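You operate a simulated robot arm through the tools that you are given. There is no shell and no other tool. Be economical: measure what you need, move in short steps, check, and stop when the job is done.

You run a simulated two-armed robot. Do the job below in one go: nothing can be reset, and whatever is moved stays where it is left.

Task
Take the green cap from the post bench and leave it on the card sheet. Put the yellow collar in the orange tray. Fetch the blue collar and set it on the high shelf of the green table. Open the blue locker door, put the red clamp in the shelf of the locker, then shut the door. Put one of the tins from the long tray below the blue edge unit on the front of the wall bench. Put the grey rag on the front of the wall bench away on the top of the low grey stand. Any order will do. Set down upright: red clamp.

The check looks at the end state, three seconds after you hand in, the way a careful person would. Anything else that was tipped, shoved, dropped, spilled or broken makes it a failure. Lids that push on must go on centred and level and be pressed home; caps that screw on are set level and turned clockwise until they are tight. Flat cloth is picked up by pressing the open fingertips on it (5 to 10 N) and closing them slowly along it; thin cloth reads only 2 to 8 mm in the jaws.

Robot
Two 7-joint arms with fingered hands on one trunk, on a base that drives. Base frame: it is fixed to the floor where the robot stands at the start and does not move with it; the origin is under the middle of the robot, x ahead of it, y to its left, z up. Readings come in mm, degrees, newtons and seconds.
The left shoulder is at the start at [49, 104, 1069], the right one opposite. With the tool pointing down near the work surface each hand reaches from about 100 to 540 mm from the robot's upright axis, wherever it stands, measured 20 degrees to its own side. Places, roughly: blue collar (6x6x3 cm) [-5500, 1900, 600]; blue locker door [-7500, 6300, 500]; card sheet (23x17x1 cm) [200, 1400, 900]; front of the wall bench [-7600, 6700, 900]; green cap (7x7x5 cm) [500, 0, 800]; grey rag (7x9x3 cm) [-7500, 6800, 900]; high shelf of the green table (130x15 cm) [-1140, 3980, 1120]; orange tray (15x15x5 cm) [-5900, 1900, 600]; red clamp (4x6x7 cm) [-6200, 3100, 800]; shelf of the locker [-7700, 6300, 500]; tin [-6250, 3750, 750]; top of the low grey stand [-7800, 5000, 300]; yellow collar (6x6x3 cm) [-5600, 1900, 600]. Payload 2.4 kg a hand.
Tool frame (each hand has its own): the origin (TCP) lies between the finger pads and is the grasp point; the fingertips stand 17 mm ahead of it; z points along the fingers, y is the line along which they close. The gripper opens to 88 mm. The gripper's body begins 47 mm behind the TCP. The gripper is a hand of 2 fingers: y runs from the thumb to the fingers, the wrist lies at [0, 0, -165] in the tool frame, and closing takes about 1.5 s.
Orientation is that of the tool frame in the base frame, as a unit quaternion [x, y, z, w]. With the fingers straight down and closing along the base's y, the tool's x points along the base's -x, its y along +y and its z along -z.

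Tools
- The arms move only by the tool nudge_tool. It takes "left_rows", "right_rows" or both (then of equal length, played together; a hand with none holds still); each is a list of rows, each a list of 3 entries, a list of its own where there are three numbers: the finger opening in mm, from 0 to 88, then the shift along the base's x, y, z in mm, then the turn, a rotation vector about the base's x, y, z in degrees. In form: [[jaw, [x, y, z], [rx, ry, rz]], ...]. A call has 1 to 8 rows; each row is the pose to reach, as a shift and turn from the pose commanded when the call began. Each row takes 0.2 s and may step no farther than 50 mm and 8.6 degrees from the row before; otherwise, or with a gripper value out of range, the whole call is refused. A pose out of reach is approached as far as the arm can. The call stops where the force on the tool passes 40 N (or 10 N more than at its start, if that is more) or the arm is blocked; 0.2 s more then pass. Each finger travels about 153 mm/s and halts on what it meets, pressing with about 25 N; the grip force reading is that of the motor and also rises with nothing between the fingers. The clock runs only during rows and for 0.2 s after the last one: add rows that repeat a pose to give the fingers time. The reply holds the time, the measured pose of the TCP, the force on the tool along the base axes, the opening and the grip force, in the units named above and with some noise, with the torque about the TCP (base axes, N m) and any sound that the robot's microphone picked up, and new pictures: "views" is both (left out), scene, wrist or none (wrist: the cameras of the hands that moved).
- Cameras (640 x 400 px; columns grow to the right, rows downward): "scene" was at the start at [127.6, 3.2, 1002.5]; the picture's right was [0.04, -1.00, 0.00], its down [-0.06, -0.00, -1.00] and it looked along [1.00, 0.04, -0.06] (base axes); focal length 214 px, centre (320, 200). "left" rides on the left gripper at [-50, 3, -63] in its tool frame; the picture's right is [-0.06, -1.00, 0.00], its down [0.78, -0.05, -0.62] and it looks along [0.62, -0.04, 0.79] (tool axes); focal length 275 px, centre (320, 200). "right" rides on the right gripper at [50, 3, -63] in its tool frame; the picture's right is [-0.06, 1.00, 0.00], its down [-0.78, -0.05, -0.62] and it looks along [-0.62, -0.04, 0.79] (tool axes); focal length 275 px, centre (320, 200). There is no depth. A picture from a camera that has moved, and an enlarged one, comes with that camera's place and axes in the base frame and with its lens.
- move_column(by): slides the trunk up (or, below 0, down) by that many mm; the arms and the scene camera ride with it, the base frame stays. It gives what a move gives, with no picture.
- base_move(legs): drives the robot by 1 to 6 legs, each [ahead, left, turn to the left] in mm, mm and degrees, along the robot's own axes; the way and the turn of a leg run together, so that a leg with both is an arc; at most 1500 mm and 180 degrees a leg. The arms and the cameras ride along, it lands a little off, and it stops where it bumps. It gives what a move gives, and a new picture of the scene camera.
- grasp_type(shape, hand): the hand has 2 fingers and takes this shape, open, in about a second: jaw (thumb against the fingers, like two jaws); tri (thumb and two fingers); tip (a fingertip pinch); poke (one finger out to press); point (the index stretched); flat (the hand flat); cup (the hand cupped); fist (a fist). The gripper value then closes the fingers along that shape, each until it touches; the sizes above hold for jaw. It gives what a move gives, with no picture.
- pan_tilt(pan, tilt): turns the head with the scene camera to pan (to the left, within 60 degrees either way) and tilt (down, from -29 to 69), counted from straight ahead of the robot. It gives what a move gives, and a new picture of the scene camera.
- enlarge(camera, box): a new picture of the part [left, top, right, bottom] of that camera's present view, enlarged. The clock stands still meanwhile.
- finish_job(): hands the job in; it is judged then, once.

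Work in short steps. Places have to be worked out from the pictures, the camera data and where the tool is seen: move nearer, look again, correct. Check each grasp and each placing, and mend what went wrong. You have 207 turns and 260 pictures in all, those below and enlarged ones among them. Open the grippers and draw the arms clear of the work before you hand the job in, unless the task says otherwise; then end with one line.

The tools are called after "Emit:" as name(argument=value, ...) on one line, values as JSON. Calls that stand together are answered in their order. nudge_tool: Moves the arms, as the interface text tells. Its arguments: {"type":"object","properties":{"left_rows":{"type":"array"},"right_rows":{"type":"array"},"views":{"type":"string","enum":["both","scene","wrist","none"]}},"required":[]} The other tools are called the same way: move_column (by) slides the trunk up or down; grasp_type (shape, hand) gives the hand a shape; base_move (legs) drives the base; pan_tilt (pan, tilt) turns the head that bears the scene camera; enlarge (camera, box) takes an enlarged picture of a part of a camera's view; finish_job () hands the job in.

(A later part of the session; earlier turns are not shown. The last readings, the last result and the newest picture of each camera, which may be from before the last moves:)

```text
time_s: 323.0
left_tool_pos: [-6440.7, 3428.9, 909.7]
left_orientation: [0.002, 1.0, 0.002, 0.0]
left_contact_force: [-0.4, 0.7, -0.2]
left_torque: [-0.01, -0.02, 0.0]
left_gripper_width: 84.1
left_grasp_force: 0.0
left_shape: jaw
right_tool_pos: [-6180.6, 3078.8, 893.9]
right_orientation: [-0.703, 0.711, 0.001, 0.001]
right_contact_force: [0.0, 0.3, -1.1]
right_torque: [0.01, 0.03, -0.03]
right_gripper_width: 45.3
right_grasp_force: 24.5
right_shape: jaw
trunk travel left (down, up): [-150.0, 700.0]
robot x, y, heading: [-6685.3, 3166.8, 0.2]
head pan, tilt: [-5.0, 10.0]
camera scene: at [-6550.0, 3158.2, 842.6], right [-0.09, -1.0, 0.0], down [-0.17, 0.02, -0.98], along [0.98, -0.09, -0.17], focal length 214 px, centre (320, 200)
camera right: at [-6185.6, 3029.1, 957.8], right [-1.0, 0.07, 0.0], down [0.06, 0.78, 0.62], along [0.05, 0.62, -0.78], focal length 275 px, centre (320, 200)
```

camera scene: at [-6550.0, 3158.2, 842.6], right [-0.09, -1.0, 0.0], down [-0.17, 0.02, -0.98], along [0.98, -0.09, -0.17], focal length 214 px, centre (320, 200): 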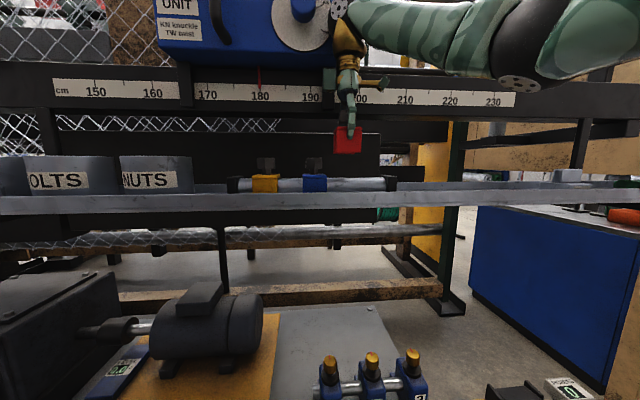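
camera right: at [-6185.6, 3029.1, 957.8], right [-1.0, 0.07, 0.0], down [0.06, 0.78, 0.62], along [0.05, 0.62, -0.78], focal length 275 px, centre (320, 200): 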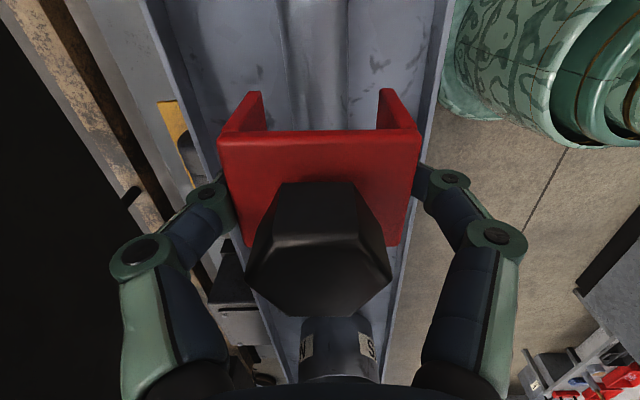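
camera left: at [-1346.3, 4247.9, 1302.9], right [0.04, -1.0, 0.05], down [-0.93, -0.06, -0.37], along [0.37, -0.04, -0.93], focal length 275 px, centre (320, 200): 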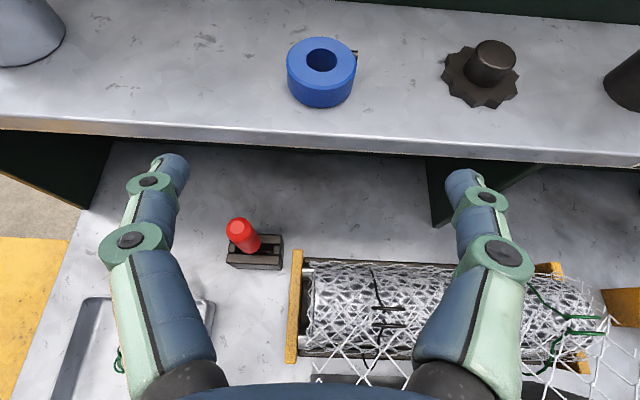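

The red clamp is lifted out cleanly. I draw the right hand back out of the way and move the left hand over towards the NUTS tin to measure it.

Emit:
nudge_tool(right_rows=[[40, [-45, -5, 5], [0, 0, 0]], [40, [-90, -10, 10], [0, 0, 0]], [40, [-135, -30, 10], [0, 0, 0]], [40, [-175, -55, 10], [0, 0, 0]], [40, [-200, -90, 10], [0, 0, 0]]], left_rows=[[86, [40, -10, 0], [0, 0, 0]], [86, [85, -20, 10], [0, 0, 0]], [86, [130, -30, 20], [0, 0, 0]], [86, [175, -40, 20], [0, 0, 0]], [86, [215, -50, 20], [0, 0, 0]]], views="both")

```text
time_s: 324.2
left_tool_pos: [-6224.1, 3379.0, 927.6]
left_orientation: [0.003, 1.0, 0.002, -0.001]
left_contact_force: [-1.0, -0.4, 0.5]
left_torque: [-0.02, -0.01, -0.01]
left_gripper_width: 85.9
left_grasp_force: 0.0
left_shape: jaw
right_tool_pos: [-6381.7, 2989.2, 904.6]
right_orientation: [-0.703, 0.711, 0.001, 0.0]
right_contact_force: [0.4, -0.3, -1.6]
right_torque: [0.0, -0.02, 0.01]
right_gripper_width: 45.3
right_grasp_force: 25.4
right_shape: jaw
trunk travel left (down, up): [-150.0, 700.0]
robot x, y, heading: [-6683.8, 3168.6, -0.3]
head pan, tilt: [-5.0, 10.0]
camera scene: at [-6549.1, 3158.8, 842.5], right [-0.09, -1.0, 0.0], down [-0.17, 0.02, -0.98], along [0.98, -0.09, -0.17], focal length 214 px, centre (320, 200)
camera right: at [-6384.8, 2939.2, 967.2], right [-1.0, 0.07, 0.0], down [0.06, 0.78, 0.62], along [0.05, 0.62, -0.78], focal length 275 px, centre (320, 200)
camera left: at [-6174.9, 3383.0, 991.6], right [0.06, -1.0, 0.0], down [-0.78, -0.05, 0.62], along [-0.62, -0.03, -0.78], focal length 275 px, centre (320, 200)
```

scene: 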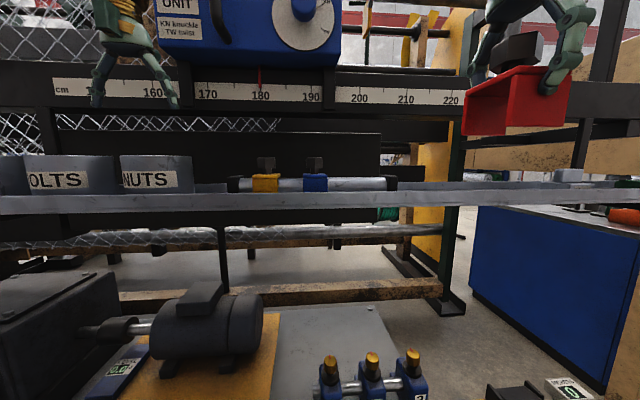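
right: 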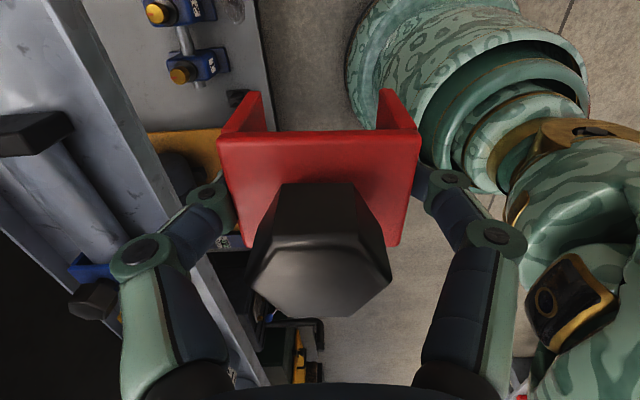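
left: 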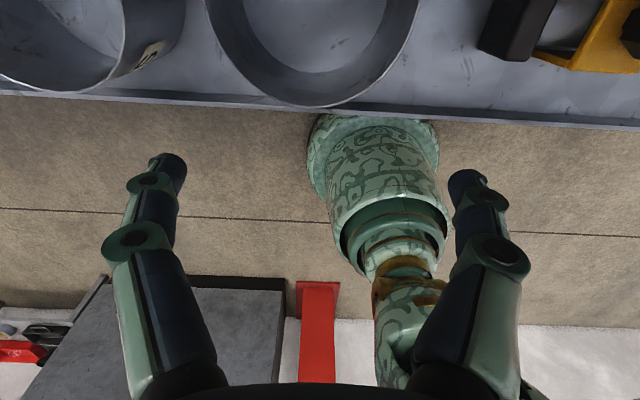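

The tin is empty, about 92 mm across (too wide for the jaws), so I'll pinch its -y wall at about [-6178, 3337], rim z≈854. I move above that wall and check.

Emit:
nudge_tool(left_rows=[[56, [25, -20, 0], [0, 0, 0]], [56, [46, -42, -10], [0, 0, 0]], [56, [46, -42, -35], [0, 0, 0]], [56, [46, -42, -48], [0, 0, 0]]], views="both")

```text
time_s: 325.2
left_tool_pos: [-6181.0, 3336.9, 883.6]
left_orientation: [0.002, 1.0, 0.003, 0.002]
left_contact_force: [-0.2, 0.2, 0.7]
left_torque: [-0.01, 0.01, 0.01]
left_gripper_width: 56.1
left_grasp_force: 0.0
left_shape: jaw
right_tool_pos: [-6382.2, 2990.1, 904.9]
right_orientation: [-0.703, 0.712, -0.001, 0.002]
right_contact_force: [0.4, 0.8, -1.9]
right_torque: [0.02, -0.01, -0.05]
right_gripper_width: 45.4
right_grasp_force: 24.8
right_shape: jaw
trunk travel left (down, up): [-150.0, 700.0]
robot x, y, heading: [-6685.7, 3166.5, 0.1]
head pan, tilt: [-5.0, 10.0]
camera scene: at [-6551.6, 3158.6, 843.0], right [-0.09, -1.0, 0.0], down [-0.17, 0.02, -0.99], along [0.98, -0.09, -0.17], focal length 214 px, centre (320, 200)
camera left: at [-6132.5, 3340.1, 946.1], right [0.06, -1.0, 0.0], down [-0.79, -0.05, 0.62], along [-0.62, -0.03, -0.79], focal length 275 px, centre (320, 200)
```

scene: 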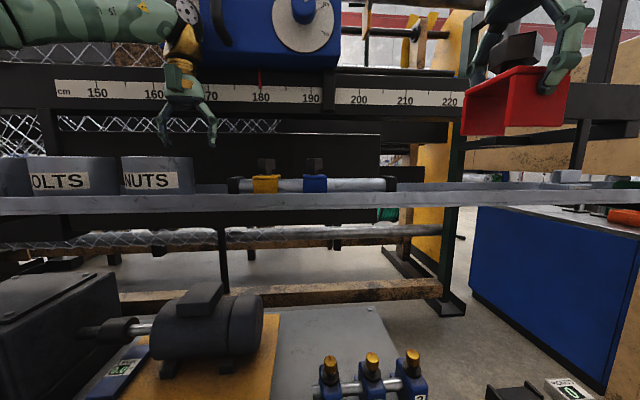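
left: 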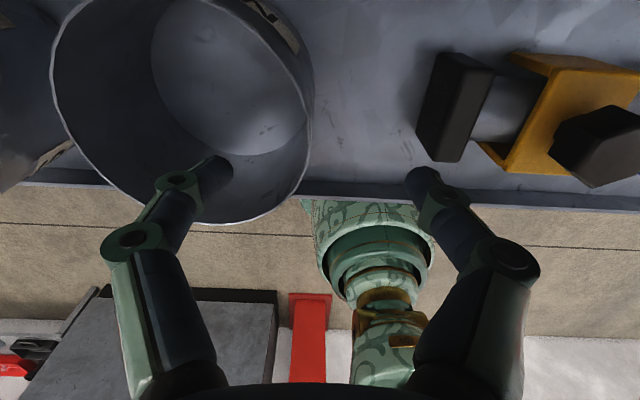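

The wall lies midway between the fingers. I shift +12 mm in x, go down 34 mm and pinch.

Emit:
nudge_tool(left_rows=[[56, [12, 4, 0], [0, 0, 0]], [56, [12, 4, -18], [0, 0, 0]], [56, [12, 4, -34], [0, 0, 0]], [30, [12, 4, -34], [0, 0, 0]], [10, [12, 4, -34], [0, 0, 0]], [0, [12, 4, -34], [0, 0, 0]], [0, [12, 4, -34], [0, 0, 0]]], views="wrist")

```text
time_s: 326.8
left_tool_pos: [-6177.5, 3341.2, 859.1]
left_orientation: [0.002, 1.0, 0.001, 0.012]
left_contact_force: [-0.3, -0.6, -0.2]
left_torque: [0.04, -0.02, 0.01]
left_gripper_width: 0.2
left_grasp_force: 25.0
left_shape: jaw
right_tool_pos: [-6391.3, 2990.8, 908.6]
right_orientation: [-0.704, 0.71, -0.004, 0.005]
right_contact_force: [0.2, 1.0, -1.6]
right_torque: [-0.01, 0.01, -0.03]
right_gripper_width: 45.2
right_grasp_force: 25.3
right_shape: jaw
trunk travel left (down, up): [-150.0, 700.0]
robot x, y, heading: [-6686.4, 3168.2, -0.0]
head pan, tilt: [-5.0, 10.0]
camera left: at [-6130.0, 3345.4, 924.1], right [0.06, -1.0, 0.0], down [-0.8, -0.05, 0.6], along [-0.6, -0.04, -0.8], focal length 275 px, centre (320, 200)
```

left: 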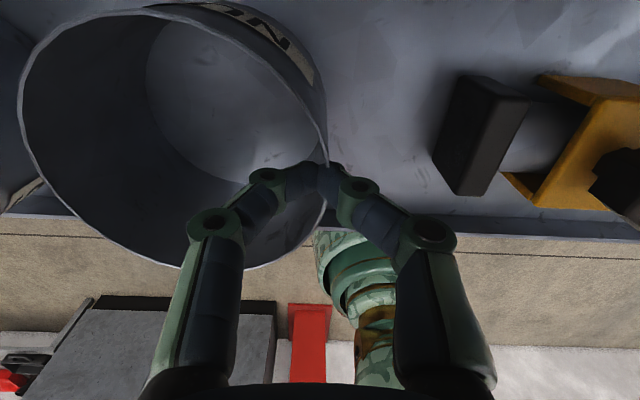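

The wall is pinched near the rim, though the hand stopped 10 mm high (its camera side meets the board behind). I ease back in -x and lift gently to test the hold.

Emit:
nudge_tool(left_rows=[[0, [-12, 0, 2], [0, 0, 0]], [0, [-14, 0, 10], [0, 0, 0]], [0, [-16, 0, 20], [0, 0, 0]], [0, [-16, 0, 25], [0, 0, 0]]], views="wrist")

```text
time_s: 327.8
left_tool_pos: [-6182.9, 3338.5, 871.5]
left_orientation: [0.003, 1.0, 0.002, -0.002]
left_contact_force: [-0.7, 0.2, -0.7]
left_torque: [-0.03, -0.01, -0.02]
left_gripper_width: 0.0
left_grasp_force: 25.5
left_shape: jaw
right_tool_pos: [-6380.2, 2989.7, 904.9]
right_orientation: [-0.704, 0.711, 0.0, 0.0]
right_contact_force: [-0.3, -0.3, -1.2]
right_torque: [-0.05, -0.03, 0.0]
right_gripper_width: 45.2
right_grasp_force: 24.9
right_shape: jaw
trunk travel left (down, up): [-150.0, 700.0]
robot x, y, heading: [-6684.1, 3168.0, -0.1]
head pan, tilt: [-5.0, 10.0]
camera left: at [-6133.0, 3342.5, 934.5], right [0.05, -1.0, -0.01], down [-0.78, -0.05, 0.62], along [-0.62, -0.03, -0.78], focal length 275 px, centre (320, 200)
```

left: 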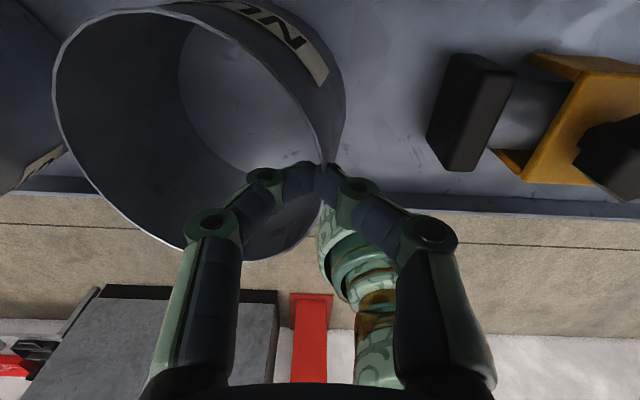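

I lift 30 mm more and check with the scene view.

Emit:
nudge_tool(left_rows=[[0, [-2, 0, 10], [0, 0, 0]], [0, [-4, 0, 20], [0, 0, 0]], [0, [-6, 0, 32], [0, 0, 0]]], views="both")

```text
time_s: 328.6
left_tool_pos: [-6189.7, 3340.5, 903.7]
left_orientation: [0.003, 1.0, 0.002, -0.001]
left_contact_force: [-0.8, 1.1, -0.7]
left_torque: [-0.04, -0.02, 0.02]
left_gripper_width: 0.2
left_grasp_force: 24.9
left_shape: jaw
right_tool_pos: [-6381.3, 2990.3, 905.1]
right_orientation: [-0.703, 0.711, 0.001, 0.001]
right_contact_force: [0.4, 0.0, -1.9]
right_torque: [0.02, 0.0, 0.01]
right_gripper_width: 45.1
right_grasp_force: 25.0
right_shape: jaw
trunk travel left (down, up): [-150.0, 700.0]
robot x, y, heading: [-6684.2, 3164.7, -0.2]
head pan, tilt: [-5.0, 10.0]
camera scene: at [-6549.0, 3158.7, 842.5], right [-0.09, -1.0, 0.0], down [-0.17, 0.02, -0.98], along [0.98, -0.09, -0.17], focal length 214 px, centre (320, 200)
camera left: at [-6139.4, 3344.5, 966.6], right [0.06, -1.0, -0.01], down [-0.78, -0.05, 0.62], along [-0.62, -0.03, -0.78], focal length 275 px, centre (320, 200)
```

scene: 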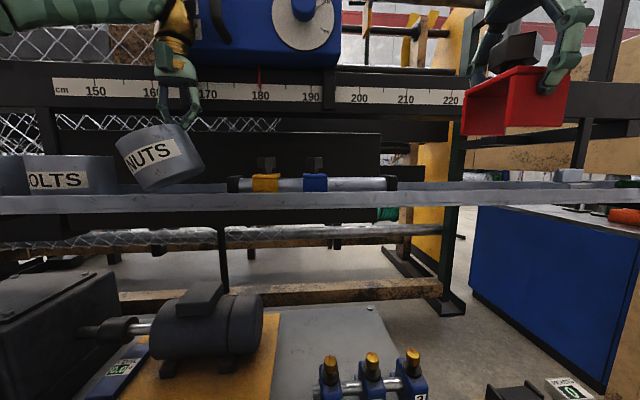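
left: 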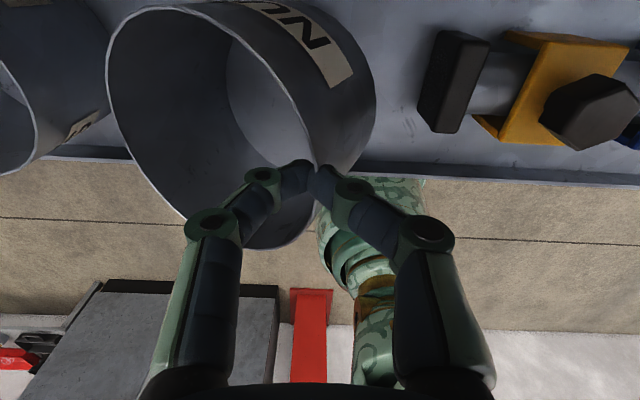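

The tin is off the tray, held by its rim and sagging ~15–20° — acceptable since it's empty; I'll level it when placing. I raise it more and draw it back over the aisle, then raise the trunk.

Emit:
nudge_tool(left_rows=[[0, [-10, 0, 25], [0, 0, 0]], [0, [-25, 0, 50], [0, 0, 0]], [0, [-60, 0, 60], [0, 0, 0]], [0, [-100, 0, 60], [0, 0, 0]], [0, [-140, 0, 60], [0, 0, 0]], [0, [-180, 0, 60], [0, 0, 0]], [0, [-210, 0, 60], [0, 0, 0]]], right_rows=[[40, [0, 0, 10], [0, 0, 0]], [40, [0, 0, 20], [0, 0, 0]], [40, [0, 0, 30], [0, 0, 0]], [40, [0, 0, 40], [0, 0, 0]], [40, [0, 0, 50], [0, 0, 0]], [40, [0, 0, 60], [0, 0, 0]], [40, [0, 0, 60], [0, 0, 0]]], views="none")

Emit:
base_move(legs=[[-150, 0, 0], [0, 0, 90]])

Emit:
move_column(by=150)

Emit:
pan_tilt(pan=0, tilt=15)

```text
time_s: 329.2
left_tool_pos: [-6213.2, 3341.4, 942.8]
left_orientation: [0.003, 1.0, 0.007, -0.013]
left_contact_force: [-6.9, -0.1, -20.6]
left_torque: [0.02, 0.66, 0.03]
left_gripper_width: 0.0
left_grasp_force: 25.6
left_shape: jaw
right_tool_pos: [-6379.9, 2990.7, 922.8]
right_orientation: [-0.704, 0.711, 0.001, 0.0]
right_contact_force: [0.0, -0.3, -1.4]
right_torque: [-0.01, 0.03, 0.02]
right_gripper_width: 45.1
right_grasp_force: 24.6
right_shape: jaw
trunk travel left (down, up): [-150.0, 700.0]
robot x, y, heading: [-6685.7, 3169.1, -0.1]
head pan, tilt: [-5.0, 10.0]
stopped in row 3 (left hand): the force on the tool passed its limit at 54 N (the readings are from after the stop); the commanded pose is now the measured one
```

```text
time_s: 334.4
left_tool_pos: [-7003.7, 3641.5, 944.3]
left_orientation: [-0.702, 0.712, -0.003, -0.01]
left_contact_force: [-0.6, -0.2, -1.3]
left_torque: [-0.03, -0.06, 0.0]
left_gripper_width: 0.0
left_grasp_force: 25.0
left_shape: jaw
right_tool_pos: [-6653.6, 3470.3, 923.0]
right_orientation: [1.0, -0.01, 0.0, -0.001]
right_contact_force: [0.8, 0.1, -2.8]
right_torque: [0.08, 0.0, -0.02]
right_gripper_width: 44.9
right_grasp_force: 24.7
right_shape: jaw
trunk travel left (down, up): [-150.0, 700.0]
robot x, y, heading: [-6835.9, 3169.2, 89.3]
head pan, tilt: [-5.0, 10.0]
camera scene: at [-6821.8, 3300.0, 842.5], right [1.0, -0.1, 0.0], down [-0.02, -0.17, -0.98], along [0.1, 0.98, -0.17], focal length 214 px, centre (320, 200)
```

scene: 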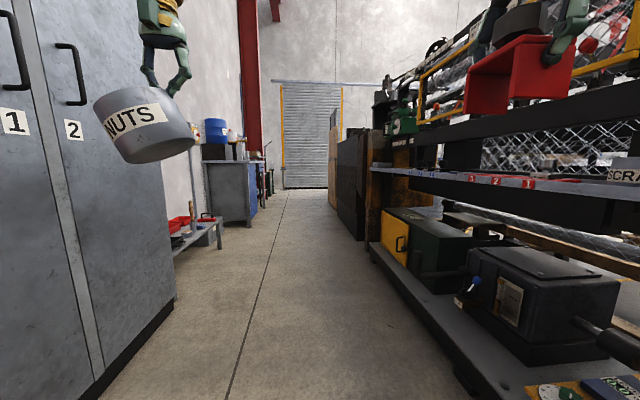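

```text
time_s: 336.1
left_tool_pos: [-7003.3, 3641.3, 1095.6]
left_orientation: [-0.702, 0.712, -0.004, -0.011]
left_contact_force: [0.9, -0.7, -0.7]
left_torque: [0.0, -0.05, 0.01]
left_gripper_width: 0.0
left_grasp_force: 24.6
left_shape: jaw
right_tool_pos: [-6654.7, 3470.9, 1072.3]
right_orientation: [1.0, -0.01, -0.001, 0.0]
right_contact_force: [0.0, 0.6, -1.3]
right_torque: [-0.03, -0.03, 0.0]
right_gripper_width: 44.7
right_grasp_force: 24.9
right_shape: jaw
trunk travel left (down, up): [-300.0, 550.0]
robot x, y, heading: [-6835.3, 3164.6, 89.5]
head pan, tilt: [-5.0, 10.0]
```

```text
time_s: 336.8
left_tool_pos: [-7001.7, 3641.7, 1094.1]
left_orientation: [-0.702, 0.712, -0.003, -0.01]
left_contact_force: [-0.5, 0.1, -0.9]
left_torque: [0.02, -0.01, -0.02]
left_gripper_width: 0.0
left_grasp_force: 25.1
left_shape: jaw
right_tool_pos: [-6652.1, 3471.1, 1074.6]
right_orientation: [1.0, -0.011, -0.001, 0.0]
right_contact_force: [-0.2, -0.4, -1.3]
right_torque: [0.04, -0.04, -0.04]
right_gripper_width: 44.8
right_grasp_force: 25.2
right_shape: jaw
trunk travel left (down, up): [-300.0, 550.0]
robot x, y, heading: [-6833.6, 3170.7, 89.3]
head pan, tilt: [0.0, 15.0]
camera scene: at [-6830.0, 3294.3, 983.5], right [1.0, -0.01, 0.0], down [0.0, -0.26, -0.97], along [0.01, 0.97, -0.26], focal length 214 px, centre (320, 200)
```

scene: 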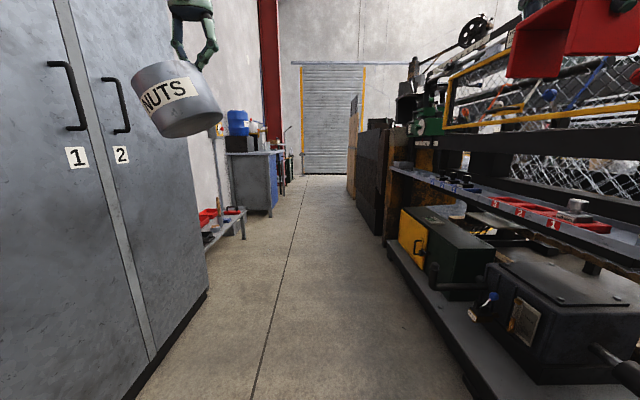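

The tin is still held. The aisle north is clear; the wall bench with a blue door stands at the end on the left. I pull the tin hand in a bit and drive north, then turn to face it (west).

Emit:
nudge_tool(left_rows=[[0, [0, -40, 0], [0, 0, 0]], [0, [0, -80, 0], [0, 0, 0]], [0, [0, -110, 0], [0, 0, 0]]], views="none")

Emit:
base_move(legs=[[1000, -50, 0], [1000, 0, 0], [1150, 0, 0], [0, 0, 90]])

Emit:
pan_tilt(pan=0, tilt=20)

```text
time_s: 337.6
left_tool_pos: [-7003.7, 3530.9, 1095.0]
left_orientation: [-0.702, 0.712, -0.002, -0.01]
left_contact_force: [0.8, -0.3, -0.6]
left_torque: [-0.01, -0.03, -0.02]
left_gripper_width: 0.0
left_grasp_force: 25.1
left_shape: jaw
right_tool_pos: [-6653.1, 3470.2, 1074.1]
right_orientation: [1.0, -0.011, -0.001, 0.001]
right_contact_force: [0.0, 0.8, -1.1]
right_torque: [-0.04, 0.04, -0.03]
right_gripper_width: 44.7
right_grasp_force: 24.8
right_shape: jaw
trunk travel left (down, up): [-300.0, 550.0]
robot x, y, heading: [-6838.9, 3168.2, 89.3]
head pan, tilt: [0.0, 15.0]
```

```text
time_s: 356.9
left_tool_pos: [-7102.2, 6147.7, 1094.8]
left_orientation: [1.0, -0.007, 0.01, 0.005]
left_contact_force: [0.6, 0.2, -1.5]
left_torque: [0.03, 0.03, -0.02]
left_gripper_width: 0.0
left_grasp_force: 24.8
left_shape: jaw
right_tool_pos: [-7041.2, 6497.0, 1073.3]
right_orientation: [0.714, 0.7, 0.0, 0.001]
right_contact_force: [-0.2, -0.3, -1.5]
right_torque: [0.0, 0.0, 0.02]
right_gripper_width: 44.6
right_grasp_force: 24.7
right_shape: jaw
trunk travel left (down, up): [-300.0, 550.0]
robot x, y, heading: [-6741.8, 6313.4, 179.2]
head pan, tilt: [0.0, 15.0]
camera scene: at [-6862.1, 6317.8, 983.5], right [0.01, 1.0, 0.0], down [0.26, 0.0, -0.97], along [-0.97, 0.01, -0.26], focal length 214 px, centre (320, 200)
```

scene: 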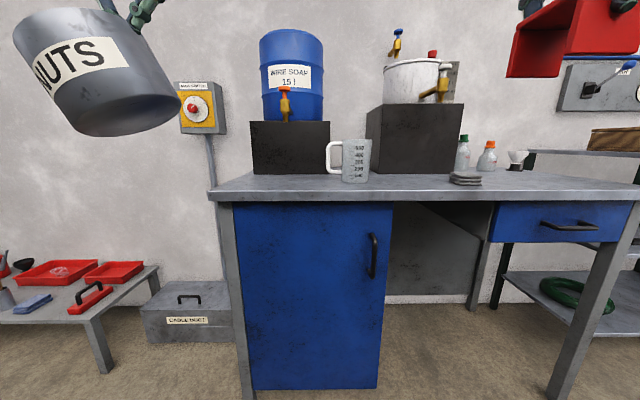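

```text
time_s: 357.5
left_tool_pos: [-7100.0, 6147.6, 1096.2]
left_orientation: [1.0, -0.007, 0.009, 0.006]
left_contact_force: [-0.2, 0.2, -0.7]
left_torque: [-0.03, -0.05, 0.0]
left_gripper_width: 0.1
left_grasp_force: 24.5
left_shape: jaw
right_tool_pos: [-7041.0, 6497.2, 1073.2]
right_orientation: [0.714, 0.7, -0.001, 0.001]
right_contact_force: [0.8, -0.2, -1.8]
right_torque: [0.02, 0.01, 0.01]
right_gripper_width: 44.8
right_grasp_force: 25.1
right_shape: jaw
trunk travel left (down, up): [-300.0, 550.0]
robot x, y, heading: [-6737.7, 6314.2, 179.2]
head pan, tilt: [0.0, 20.0]
camera scene: at [-6861.8, 6317.8, 975.4], right [0.01, 1.0, 0.0], down [0.34, 0.0, -0.94], along [-0.94, 0.01, -0.34], focal length 214 px, centre (320, 200)
```

scene: 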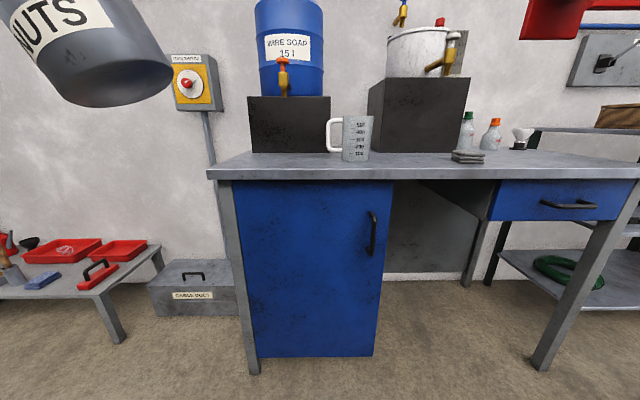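

The rag lies on the bench at about [-7550, 6800, 870]; the door's handle is on its right side at about [-7375, 6466, 700]. I drive 235 mm nearer to set the tin on the free front left of the mug.

Emit:
base_move(legs=[[235, 0, 0.8]])

Emit:
nudge_tool(left_rows=[[0, [-20, 25, -10], [-4, 0, 0]], [0, [-45, 50, -20], [-8, 0, 0]], [0, [-70, 80, -30], [-12, 0, 0]], [0, [-90, 110, -40], [-16, 0, 0]]], views="both")

```text
time_s: 359.3
left_tool_pos: [-7337.8, 6142.6, 1093.8]
left_orientation: [1.0, 0.002, 0.009, 0.005]
left_contact_force: [0.0, 1.1, -0.9]
left_torque: [0.01, -0.01, 0.01]
left_gripper_width: 0.3
left_grasp_force: 25.5
left_shape: jaw
right_tool_pos: [-7283.1, 6493.1, 1073.6]
right_orientation: [0.709, 0.705, 0.0, 0.001]
right_contact_force: [0.8, 0.3, -1.5]
right_torque: [0.02, -0.02, 0.01]
right_gripper_width: 44.5
right_grasp_force: 25.3
right_shape: jaw
trunk travel left (down, up): [-300.0, 550.0]
robot x, y, heading: [-6975.5, 6318.4, -179.7]
head pan, tilt: [0.0, 20.0]
camera scene: at [-7100.1, 6316.6, 975.3], right [0.0, 1.0, 0.0], down [0.34, 0.0, -0.94], along [-0.94, 0.0, -0.34], focal length 214 px, centre (320, 200)
```

scene: 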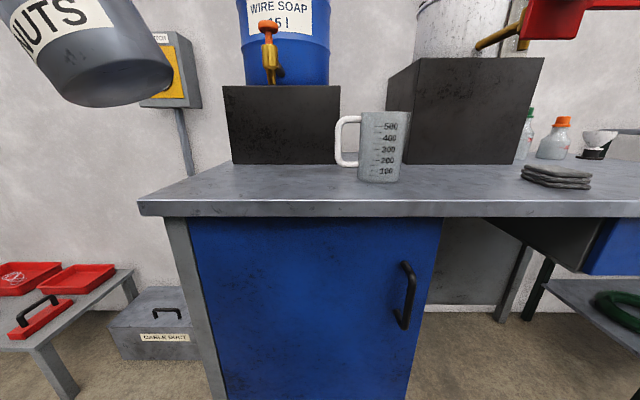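

```text
time_s: 360.3
left_tool_pos: [-7427.7, 6252.5, 1056.8]
left_orientation: [0.989, 0.002, 0.009, 0.146]
left_contact_force: [0.8, 0.9, -0.8]
left_torque: [0.04, 0.04, -0.01]
left_gripper_width: 0.0
left_grasp_force: 24.8
left_shape: jaw
right_tool_pos: [-7282.7, 6493.6, 1073.4]
right_orientation: [0.709, 0.706, -0.001, 0.001]
right_contact_force: [0.4, -0.2, -1.0]
right_torque: [-0.01, 0.0, 0.01]
right_gripper_width: 44.7
right_grasp_force: 25.7
right_shape: jaw
trunk travel left (down, up): [-300.0, 550.0]
robot x, y, heading: [-6977.1, 6320.5, -179.6]
head pan, tilt: [0.0, 20.0]
camera scene: at [-7100.1, 6316.8, 975.3], right [0.0, 1.0, 0.0], down [0.34, 0.0, -0.94], along [-0.94, 0.0, -0.34], focal length 214 px, centre (320, 200)
camera left: at [-7478.9, 6268.1, 1116.9], right [-0.06, 0.96, -0.29], down [0.77, 0.23, 0.59], along [0.63, -0.18, -0.75], focal length 275 px, centre (320, 200)
```

scene: 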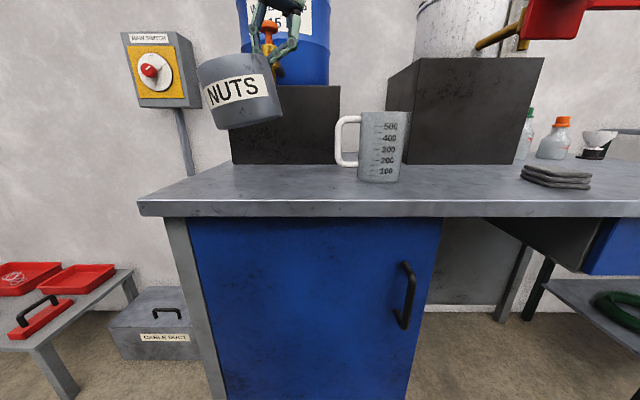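
left: 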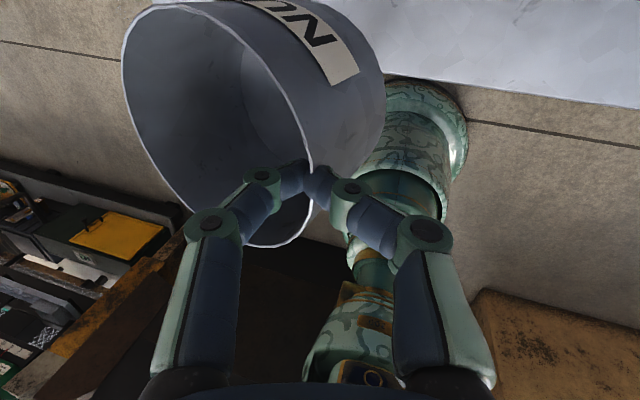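

The tin needs another ~8° of levelling and to move 45 mm deeper over the bench (edge x≈-7390, top z≈870). I do that and lower part way.

Emit:
nudge_tool(left_rows=[[0, [-25, 5, -10], [-4, 0, 0]], [0, [-50, 10, -25], [-8, 0, 0]], [0, [-50, 10, -50], [-8, 0, 0]], [0, [-50, 10, -72], [-8, 0, 0]]], views="scene")

```text
time_s: 361.3
left_tool_pos: [-7476.7, 6261.7, 984.0]
left_orientation: [0.977, 0.003, 0.009, 0.212]
left_contact_force: [-0.2, 0.0, -0.5]
left_torque: [0.01, -0.01, 0.0]
left_gripper_width: 0.0
left_grasp_force: 25.5
left_shape: jaw
right_tool_pos: [-7282.3, 6493.5, 1073.2]
right_orientation: [0.708, 0.706, 0.0, 0.001]
right_contact_force: [0.2, 0.6, -2.4]
right_torque: [0.01, 0.01, 0.0]
right_gripper_width: 44.5
right_grasp_force: 24.7
right_shape: jaw
trunk travel left (down, up): [-300.0, 550.0]
robot x, y, heading: [-6980.2, 6314.9, -179.6]
head pan, tilt: [0.0, 20.0]
camera scene: at [-7100.0, 6316.6, 975.4], right [0.0, 1.0, 0.0], down [0.34, 0.0, -0.94], along [-0.94, 0.0, -0.34], focal length 214 px, centre (320, 200)
```

scene: 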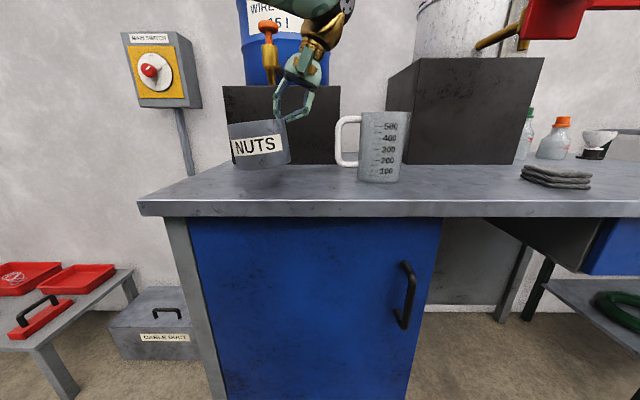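

Nearly level now, its bottom about 30 mm above the top. I lower it until it touches, shifting 12 mm away from the mug.

Emit:
nudge_tool(left_rows=[[0, [0, -12, -8], [0, 0, 0]], [0, [0, -12, -16], [0, 0, 0]], [0, [0, -12, -22], [0, 0, 0]], [0, [0, -12, -27], [0, 0, 0]], [0, [0, -12, -31], [0, 0, 0]], [0, [0, -12, -35], [0, 0, 0]]], views="scene")

```text
time_s: 362.7
left_tool_pos: [-7477.6, 6250.7, 949.2]
left_orientation: [0.977, 0.003, 0.008, 0.213]
left_contact_force: [-0.4, 0.5, -1.2]
left_torque: [0.04, -0.01, 0.04]
left_gripper_width: 0.1
left_grasp_force: 25.2
left_shape: jaw
right_tool_pos: [-7283.0, 6493.7, 1073.3]
right_orientation: [0.709, 0.705, 0.0, 0.001]
right_contact_force: [0.0, -1.0, -1.9]
right_torque: [-0.01, 0.01, 0.0]
right_gripper_width: 44.7
right_grasp_force: 24.7
right_shape: jaw
trunk travel left (down, up): [-300.0, 550.0]
robot x, y, heading: [-6977.1, 6315.9, -179.4]
head pan, tilt: [0.0, 20.0]
camera scene: at [-7100.1, 6316.7, 975.4], right [0.0, 1.0, 0.0], down [0.34, 0.0, -0.94], along [-0.94, 0.0, -0.34], focal length 214 px, centre (320, 200)
```

scene: 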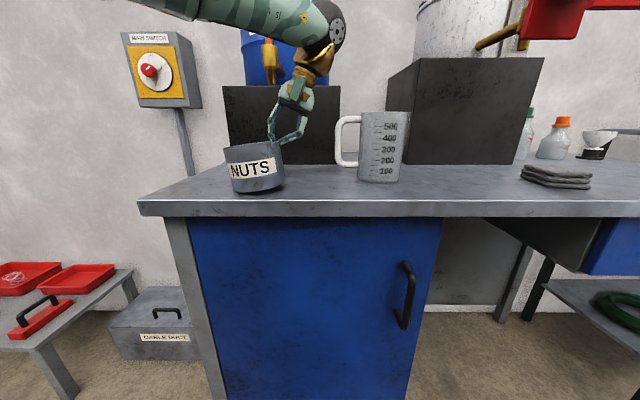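

Almost down; a few more millimetres until the force rises.

Emit:
nudge_tool(left_rows=[[0, [0, 0, -3], [0, 0, 0]], [0, [0, 0, -6], [0, 0, 0]], [0, [0, 0, -9], [0, 0, 0]], [0, [0, 0, -9], [0, 0, 0]]], views="scene")

```text
time_s: 363.7
left_tool_pos: [-7475.6, 6250.6, 938.7]
left_orientation: [0.977, 0.003, 0.009, 0.214]
left_contact_force: [0.0, 0.2, 0.0]
left_torque: [-0.04, 0.02, 0.05]
left_gripper_width: 0.0
left_grasp_force: 25.4
left_shape: jaw
right_tool_pos: [-7282.7, 6493.2, 1073.5]
right_orientation: [0.709, 0.705, 0.0, 0.0]
right_contact_force: [-0.4, 1.4, -1.8]
right_torque: [0.03, 0.01, 0.02]
right_gripper_width: 44.7
right_grasp_force: 25.2
right_shape: jaw
trunk travel left (down, up): [-300.0, 550.0]
robot x, y, heading: [-6978.3, 6319.4, -179.7]
head pan, tilt: [0.0, 20.0]
camera scene: at [-7100.0, 6316.8, 975.4], right [0.0, 1.0, 0.0], down [0.34, 0.0, -0.94], along [-0.94, 0.0, -0.34], focal length 214 px, centre (320, 200)
```

scene: 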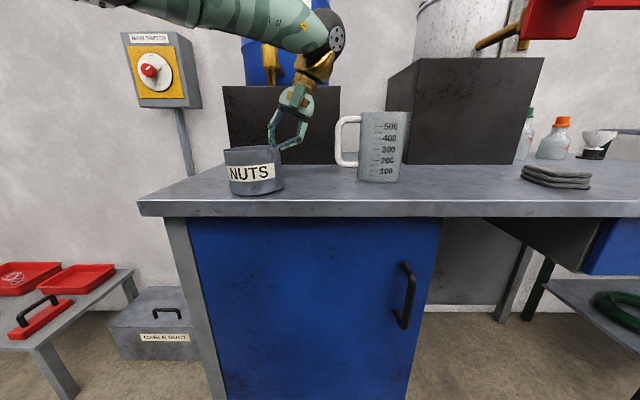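

The tin stands level on the bench, about 23 mm in from the edge. I open and withdraw along the finger direction, then straighten the left hand.

Emit:
nudge_tool(left_rows=[[20, [0, 0, 0], [0, 0, 0]], [36, [0, 0, 0], [0, 0, 0]], [36, [0, 8, 18], [0, 0, 0]], [36, [0, 20, 45], [0, 0, 0]], [36, [10, 32, 80], [0, 0, 0]], [40, [40, 20, 110], [8, 0, 0]], [60, [75, 0, 130], [16, 0, 0]], [84, [110, -30, 140], [24, 0, 0]]], views="scene")

```text
time_s: 365.5
left_tool_pos: [-7365.6, 6221.7, 1077.7]
left_orientation: [1.0, 0.002, 0.008, 0.006]
left_contact_force: [0.0, 0.5, -0.2]
left_torque: [-0.02, 0.01, 0.0]
left_gripper_width: 84.1
left_grasp_force: 0.1
left_shape: jaw
right_tool_pos: [-7283.0, 6493.0, 1072.8]
right_orientation: [0.709, 0.705, -0.001, 0.0]
right_contact_force: [-0.4, 1.1, -0.5]
right_torque: [-0.02, -0.02, -0.01]
right_gripper_width: 44.6
right_grasp_force: 25.0
right_shape: jaw
trunk travel left (down, up): [-300.0, 550.0]
robot x, y, heading: [-6977.8, 6317.5, -179.6]
head pan, tilt: [0.0, 20.0]
camera scene: at [-7099.9, 6316.6, 975.4], right [0.0, 1.0, 0.0], down [0.34, 0.0, -0.94], along [-0.94, 0.0, -0.34], focal length 214 px, centre (320, 200)
```

scene: 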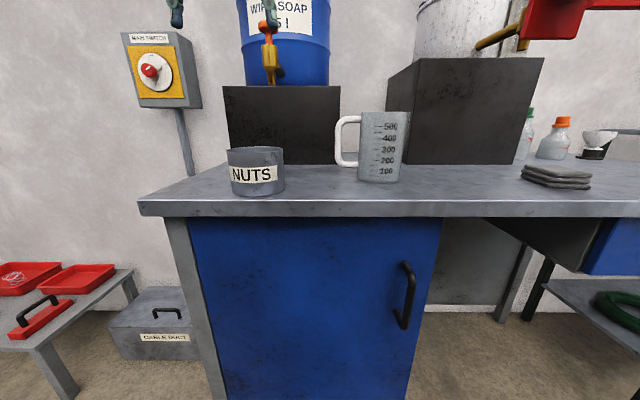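

The tin is placed. For the door I back off and shift right (+y) out of its swing, lower the trunk, and pitch the left hand level, pointing at the door handle (about [-7431, 6483, 657]).

Emit:
base_move(legs=[[-80, -280, 0]])

Emit:
move_column(by=-290)

Emit:
nudge_tool(left_rows=[[70, [0, 0, -10], [0, 8.5, 0]], [70, [0, 0, -20], [0, 17, 0]], [70, [0, 0, -30], [0, 25.5, 0]], [70, [0, 0, -40], [0, 34, 0]], [70, [0, 0, -50], [0, 42.5, 0]], [70, [0, 0, -60], [0, 51, 0]], [70, [0, 0, -70], [0, 59.5, 0]], [70, [0, 0, -80], [0, 68, 0]]], views="none")

Emit:
nudge_tool(left_rows=[[70, [0, 0, -10], [0, 7.5, 0]], [70, [0, 0, -30], [0, 15, 0]], [70, [0, 0, -50], [0, 22, 0]]], views="both")

```text
time_s: 367.5
left_tool_pos: [-7287.0, 6500.7, 1077.4]
left_orientation: [1.0, 0.002, 0.009, 0.005]
left_contact_force: [-0.4, 0.3, -0.5]
left_torque: [0.01, 0.01, 0.0]
left_gripper_width: 84.2
left_grasp_force: 0.1
left_shape: jaw
right_tool_pos: [-7203.3, 6772.2, 1073.3]
right_orientation: [0.709, 0.705, 0.0, 0.001]
right_contact_force: [1.1, 0.3, -1.3]
right_torque: [-0.02, 0.0, -0.03]
right_gripper_width: 44.7
right_grasp_force: 25.3
right_shape: jaw
trunk travel left (down, up): [-300.0, 550.0]
robot x, y, heading: [-6899.4, 6595.8, -179.8]
head pan, tilt: [0.0, 20.0]
camera scene: at [-7021.2, 6596.1, 975.4], right [0.0, 1.0, 0.0], down [0.34, 0.0, -0.94], along [-0.94, 0.0, -0.34], focal length 214 px, centre (320, 200)
```

scene: 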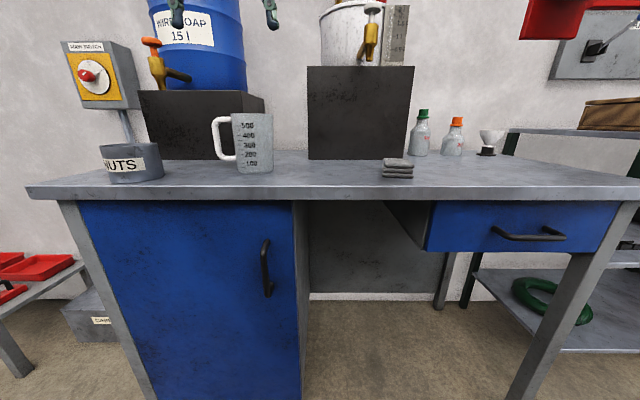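

```text
time_s: 370.4
left_tool_pos: [-7286.2, 6500.7, 787.9]
left_orientation: [1.0, 0.002, 0.009, 0.005]
left_contact_force: [-0.2, 0.3, 0.0]
left_torque: [-0.04, -0.01, 0.01]
left_gripper_width: 83.8
left_grasp_force: 0.1
left_shape: jaw
right_tool_pos: [-7203.0, 6773.1, 784.2]
right_orientation: [0.709, 0.705, -0.001, 0.001]
right_contact_force: [-0.2, -0.5, -2.2]
right_torque: [-0.01, -0.05, -0.01]
right_gripper_width: 44.4
right_grasp_force: 24.8
right_shape: jaw
trunk travel left (down, up): [-10.0, 840.0]
robot x, y, heading: [-6898.2, 6591.7, -180.0]
head pan, tilt: [0.0, 20.0]
```

```text
time_s: 372.2
left_tool_pos: [-7344.2, 6538.9, 710.4]
left_orientation: [0.834, 0.003, -0.552, 0.003]
left_contact_force: [-0.3, -0.3, -0.5]
left_torque: [-0.01, -0.02, -0.01]
left_gripper_width: 70.3
left_grasp_force: 0.0
left_shape: jaw
left hand out of reach, approached as far as the arm can: row 5, 6, 7, 8
right_tool_pos: [-7203.9, 6772.1, 783.0]
right_orientation: [0.71, 0.705, 0.0, 0.001]
right_contact_force: [-0.6, 0.3, -2.0]
right_torque: [0.0, 0.0, -0.02]
right_gripper_width: 44.8
right_grasp_force: 25.4
right_shape: jaw
trunk travel left (down, up): [-10.0, 840.0]
robot x, y, heading: [-6898.0, 6588.5, -179.6]
head pan, tilt: [0.0, 20.0]
```

```text
time_s: 373.0
left_tool_pos: [-7343.9, 6538.8, 661.6]
left_orientation: [0.713, 0.005, -0.702, 0.004]
left_contact_force: [0.0, -0.2, 0.5]
left_torque: [0.01, -0.04, 0.03]
left_gripper_width: 70.1
left_grasp_force: 0.1
left_shape: jaw
left hand out of reach, approached as far as the arm can: row 1
right_tool_pos: [-7203.9, 6772.4, 783.8]
right_orientation: [0.709, 0.705, 0.0, 0.0]
right_contact_force: [0.9, 1.1, -1.8]
right_torque: [-0.03, 0.02, -0.01]
right_gripper_width: 44.5
right_grasp_force: 25.5
right_shape: jaw
trunk travel left (down, up): [-10.0, 840.0]
robot x, y, heading: [-6895.8, 6597.7, -179.8]
head pan, tilt: [0.0, 20.0]
camera scene: at [-7035.7, 6595.8, 690.9], right [0.0, 1.0, 0.0], down [0.34, 0.0, -0.94], along [-0.94, 0.0, -0.34], focal length 214 px, centre (320, 200)
camera left: at [-7281.4, 6537.5, 711.4], right [-0.01, 1.0, 0.06], down [0.63, 0.06, -0.77], along [-0.78, 0.03, -0.63], focal length 275 px, centre (320, 200)
```

scene: 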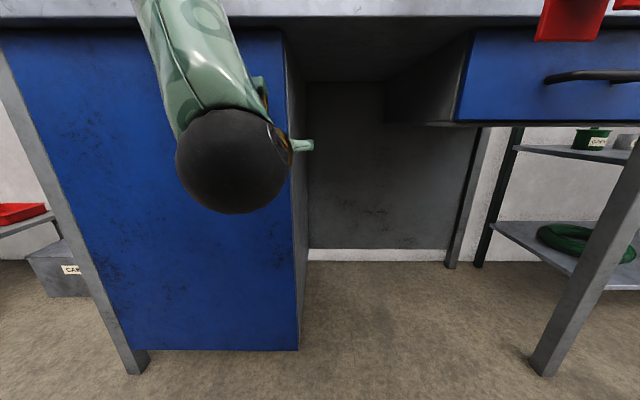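
left: 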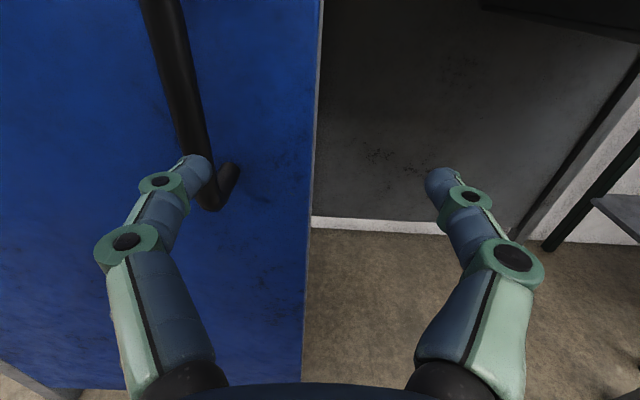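

The hand is level. Triangulation puts the vertical handle bar at x≈-7417, y≈6472, z 590–735. I move sideways to line up, then forward so the fingers straddle it.

Emit:
nudge_tool(left_rows=[[70, [0, -35, 0], [0, 0, 0]], [70, [0, -67, 0], [0, 0, 0]], [70, [-25, -67, 0], [0, 0, 0]], [70, [-45, -67, 0], [0, 0, 0]]], views="wrist")

```text
time_s: 374.0
left_tool_pos: [-7355.8, 6529.5, 686.0]
left_orientation: [0.714, 0.005, -0.7, 0.004]
left_contact_force: [-0.3, 0.7, -0.1]
left_torque: [-0.01, 0.03, 0.02]
left_gripper_width: 69.8
left_grasp_force: 0.0
left_shape: jaw
left hand out of reach, approached as far as the arm can: row 1, 2, 3, 4
right_tool_pos: [-7203.4, 6773.5, 783.3]
right_orientation: [0.709, 0.705, -0.001, 0.001]
right_contact_force: [-0.4, -0.5, -1.4]
right_torque: [0.02, 0.01, 0.01]
right_gripper_width: 44.6
right_grasp_force: 25.1
right_shape: jaw
trunk travel left (down, up): [-10.0, 840.0]
robot x, y, heading: [-6902.0, 6595.9, -179.8]
head pan, tilt: [0.0, 20.0]
camera left: at [-7293.7, 6528.7, 737.2], right [-0.01, 1.0, 0.06], down [0.63, 0.06, -0.77], along [-0.77, 0.03, -0.63], focal length 275 px, centre (320, 200)
```

left: 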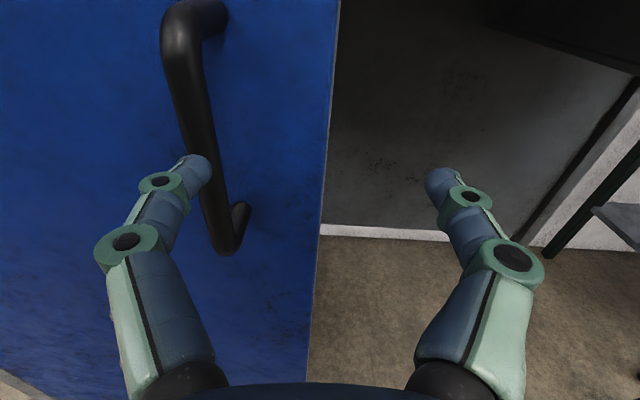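

The arm is folded too tightly for a level hand; as before, I back off 150 mm so that the arm extends, then reach forward.

Emit:
base_move(legs=[[-170, 0, 0]])

Emit:
nudge_tool(left_rows=[[70, [-40, -20, -10], [0, 0, 0]], [70, [-80, -40, -20], [0, 0, 0]], [70, [-120, -55, -26], [0, 0, 0]], [70, [-150, -55, -26], [0, 0, 0]]], views="wrist")

```text
time_s: 375.5
left_tool_pos: [-7186.6, 6531.1, 686.3]
left_orientation: [0.714, 0.006, -0.7, 0.005]
left_contact_force: [-0.6, 0.3, 0.4]
left_torque: [0.0, 0.0, -0.02]
left_gripper_width: 70.3
left_grasp_force: 0.0
left_shape: jaw
right_tool_pos: [-7033.3, 6773.3, 783.4]
right_orientation: [0.709, 0.705, 0.0, 0.0]
right_contact_force: [0.7, 0.4, -2.0]
right_torque: [0.02, -0.01, 0.02]
right_gripper_width: 44.7
right_grasp_force: 24.5
right_shape: jaw
trunk travel left (down, up): [-10.0, 840.0]
robot x, y, heading: [-6727.4, 6594.3, -179.9]
head pan, tilt: [0.0, 20.0]
camera scene: at [-6865.9, 6596.6, 690.9], right [0.0, 1.0, 0.0], down [0.34, 0.0, -0.94], along [-0.94, 0.0, -0.34], focal length 214 px, centre (320, 200)
```

scene: 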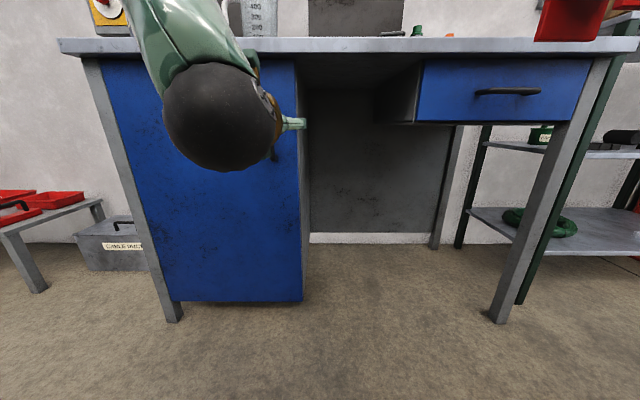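

```text
time_s: 376.5
left_tool_pos: [-7312.7, 6550.8, 704.7]
left_orientation: [0.718, 0.011, -0.696, 0.01]
left_contact_force: [0.6, 0.9, -0.1]
left_torque: [0.02, -0.02, -0.02]
left_gripper_width: 70.1
left_grasp_force: 0.0
left_shape: jaw
left hand out of reach, approached as far as the arm can: row 1, 2, 3, 4
right_tool_pos: [-7034.4, 6773.6, 785.2]
right_orientation: [0.709, 0.705, -0.001, 0.0]
right_contact_force: [0.8, -0.6, -0.9]
right_torque: [0.0, -0.02, 0.0]
right_gripper_width: 44.4
right_grasp_force: 25.0
right_shape: jaw
trunk travel left (down, up): [-10.0, 840.0]
robot x, y, heading: [-6730.0, 6595.1, -179.8]
head pan, tilt: [0.0, 20.0]
camera left: at [-7251.0, 6550.4, 756.2], right [-0.03, 1.0, 0.06], down [0.64, 0.07, -0.77], along [-0.77, 0.02, -0.64], focal length 275 px, centre (320, 200)
```

left: 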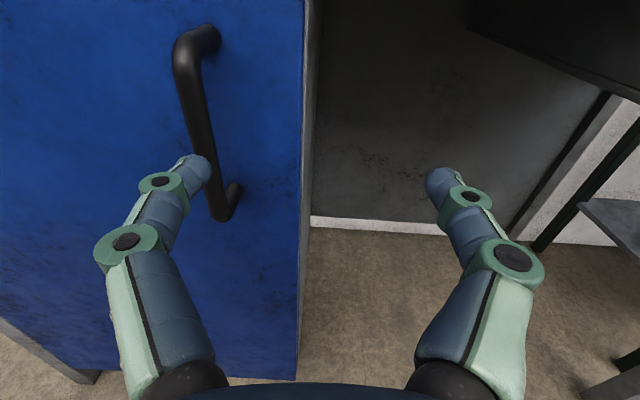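

The wrist is at its limit when fully level. A 60° pitch is enough for a vertical bar, so I drop the pitch by 28° while lining up with the handle.

Emit:
nudge_tool(left_rows=[[70, [0, -20, -6], [0, -7, 0]], [70, [0, -40, -12], [0, -14, 0]], [70, [0, -60, -18], [0, -21, 0]], [70, [0, -77, -22], [0, -28, 0]], [70, [-20, -77, -22], [0, -28, 0]], [70, [-40, -77, -22], [0, -28, 0]]], views="wrist")

```text
time_s: 377.9
left_tool_pos: [-7351.7, 6474.3, 683.6]
left_orientation: [0.862, 0.004, -0.507, 0.004]
left_contact_force: [-0.6, -0.3, 0.3]
left_torque: [0.0, 0.02, 0.0]
left_gripper_width: 70.1
left_grasp_force: 0.0
left_shape: jaw
right_tool_pos: [-7032.7, 6773.3, 782.8]
right_orientation: [0.709, 0.705, -0.001, 0.0]
right_contact_force: [-0.2, 0.9, -1.6]
right_torque: [0.0, -0.02, 0.04]
right_gripper_width: 44.7
right_grasp_force: 25.4
right_shape: jaw
trunk travel left (down, up): [-10.0, 840.0]
robot x, y, heading: [-6727.5, 6599.2, -179.8]
head pan, tilt: [0.0, 20.0]
camera left: at [-7320.7, 6472.4, 756.6], right [-0.04, 1.0, 0.05], down [0.92, 0.06, -0.38], along [-0.39, 0.03, -0.92], focal length 275 px, centre (320, 200)
```

left: 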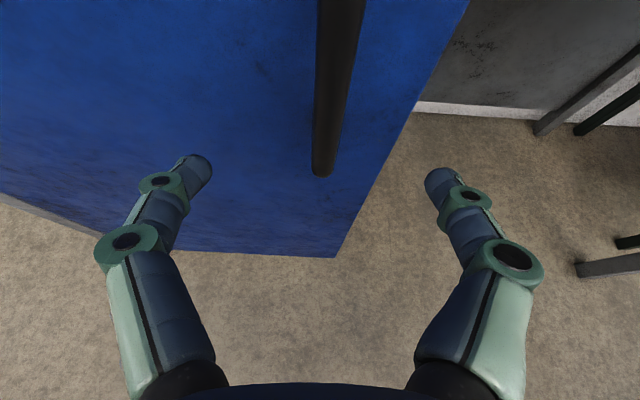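

Reachable now, with the bar between the fingers. I move forward 62 mm and close on the bar.

Emit:
nudge_tool(left_rows=[[70, [-25, 1, 0], [0, 0, 0]], [70, [-45, 2, 0], [0, 0, 0]], [70, [-60, 2, 0], [0, 0, 0]], [40, [-60, 2, 0], [0, 0, 0]], [15, [-60, 2, 0], [0, 0, 0]], [5, [-60, 2, 0], [0, 0, 0]], [5, [-60, 2, 0], [0, 0, 0]]], views="wrist")

```text
time_s: 379.5
left_tool_pos: [-7411.2, 6477.9, 681.8]
left_orientation: [0.862, 0.005, -0.507, 0.005]
left_contact_force: [1.0, -0.1, -0.2]
left_torque: [0.0, -0.05, 0.02]
left_gripper_width: 5.5
left_grasp_force: 0.0
left_shape: jaw
right_tool_pos: [-7033.0, 6773.7, 784.2]
right_orientation: [0.709, 0.705, -0.001, 0.0]
right_contact_force: [-0.5, -0.2, -2.6]
right_torque: [0.05, 0.0, -0.01]
right_gripper_width: 44.3
right_grasp_force: 24.8
right_shape: jaw
trunk travel left (down, up): [-10.0, 840.0]
robot x, y, heading: [-6728.6, 6597.8, -180.2]
head pan, tilt: [0.0, 20.0]
camera left: at [-7380.4, 6475.1, 756.2], right [-0.04, 1.0, 0.05], down [0.92, 0.06, -0.38], along [-0.39, 0.03, -0.92], focal length 275 px, centre (320, 200)
```

left: 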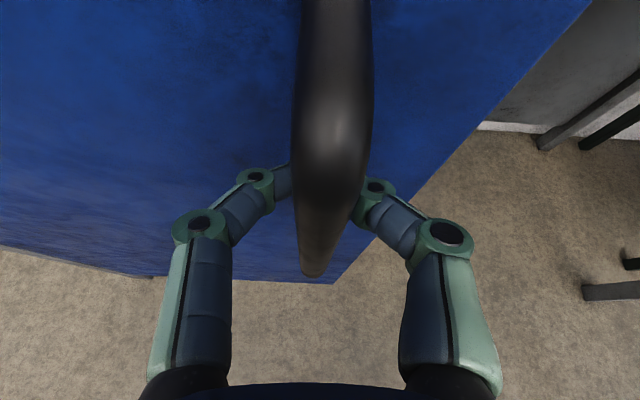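

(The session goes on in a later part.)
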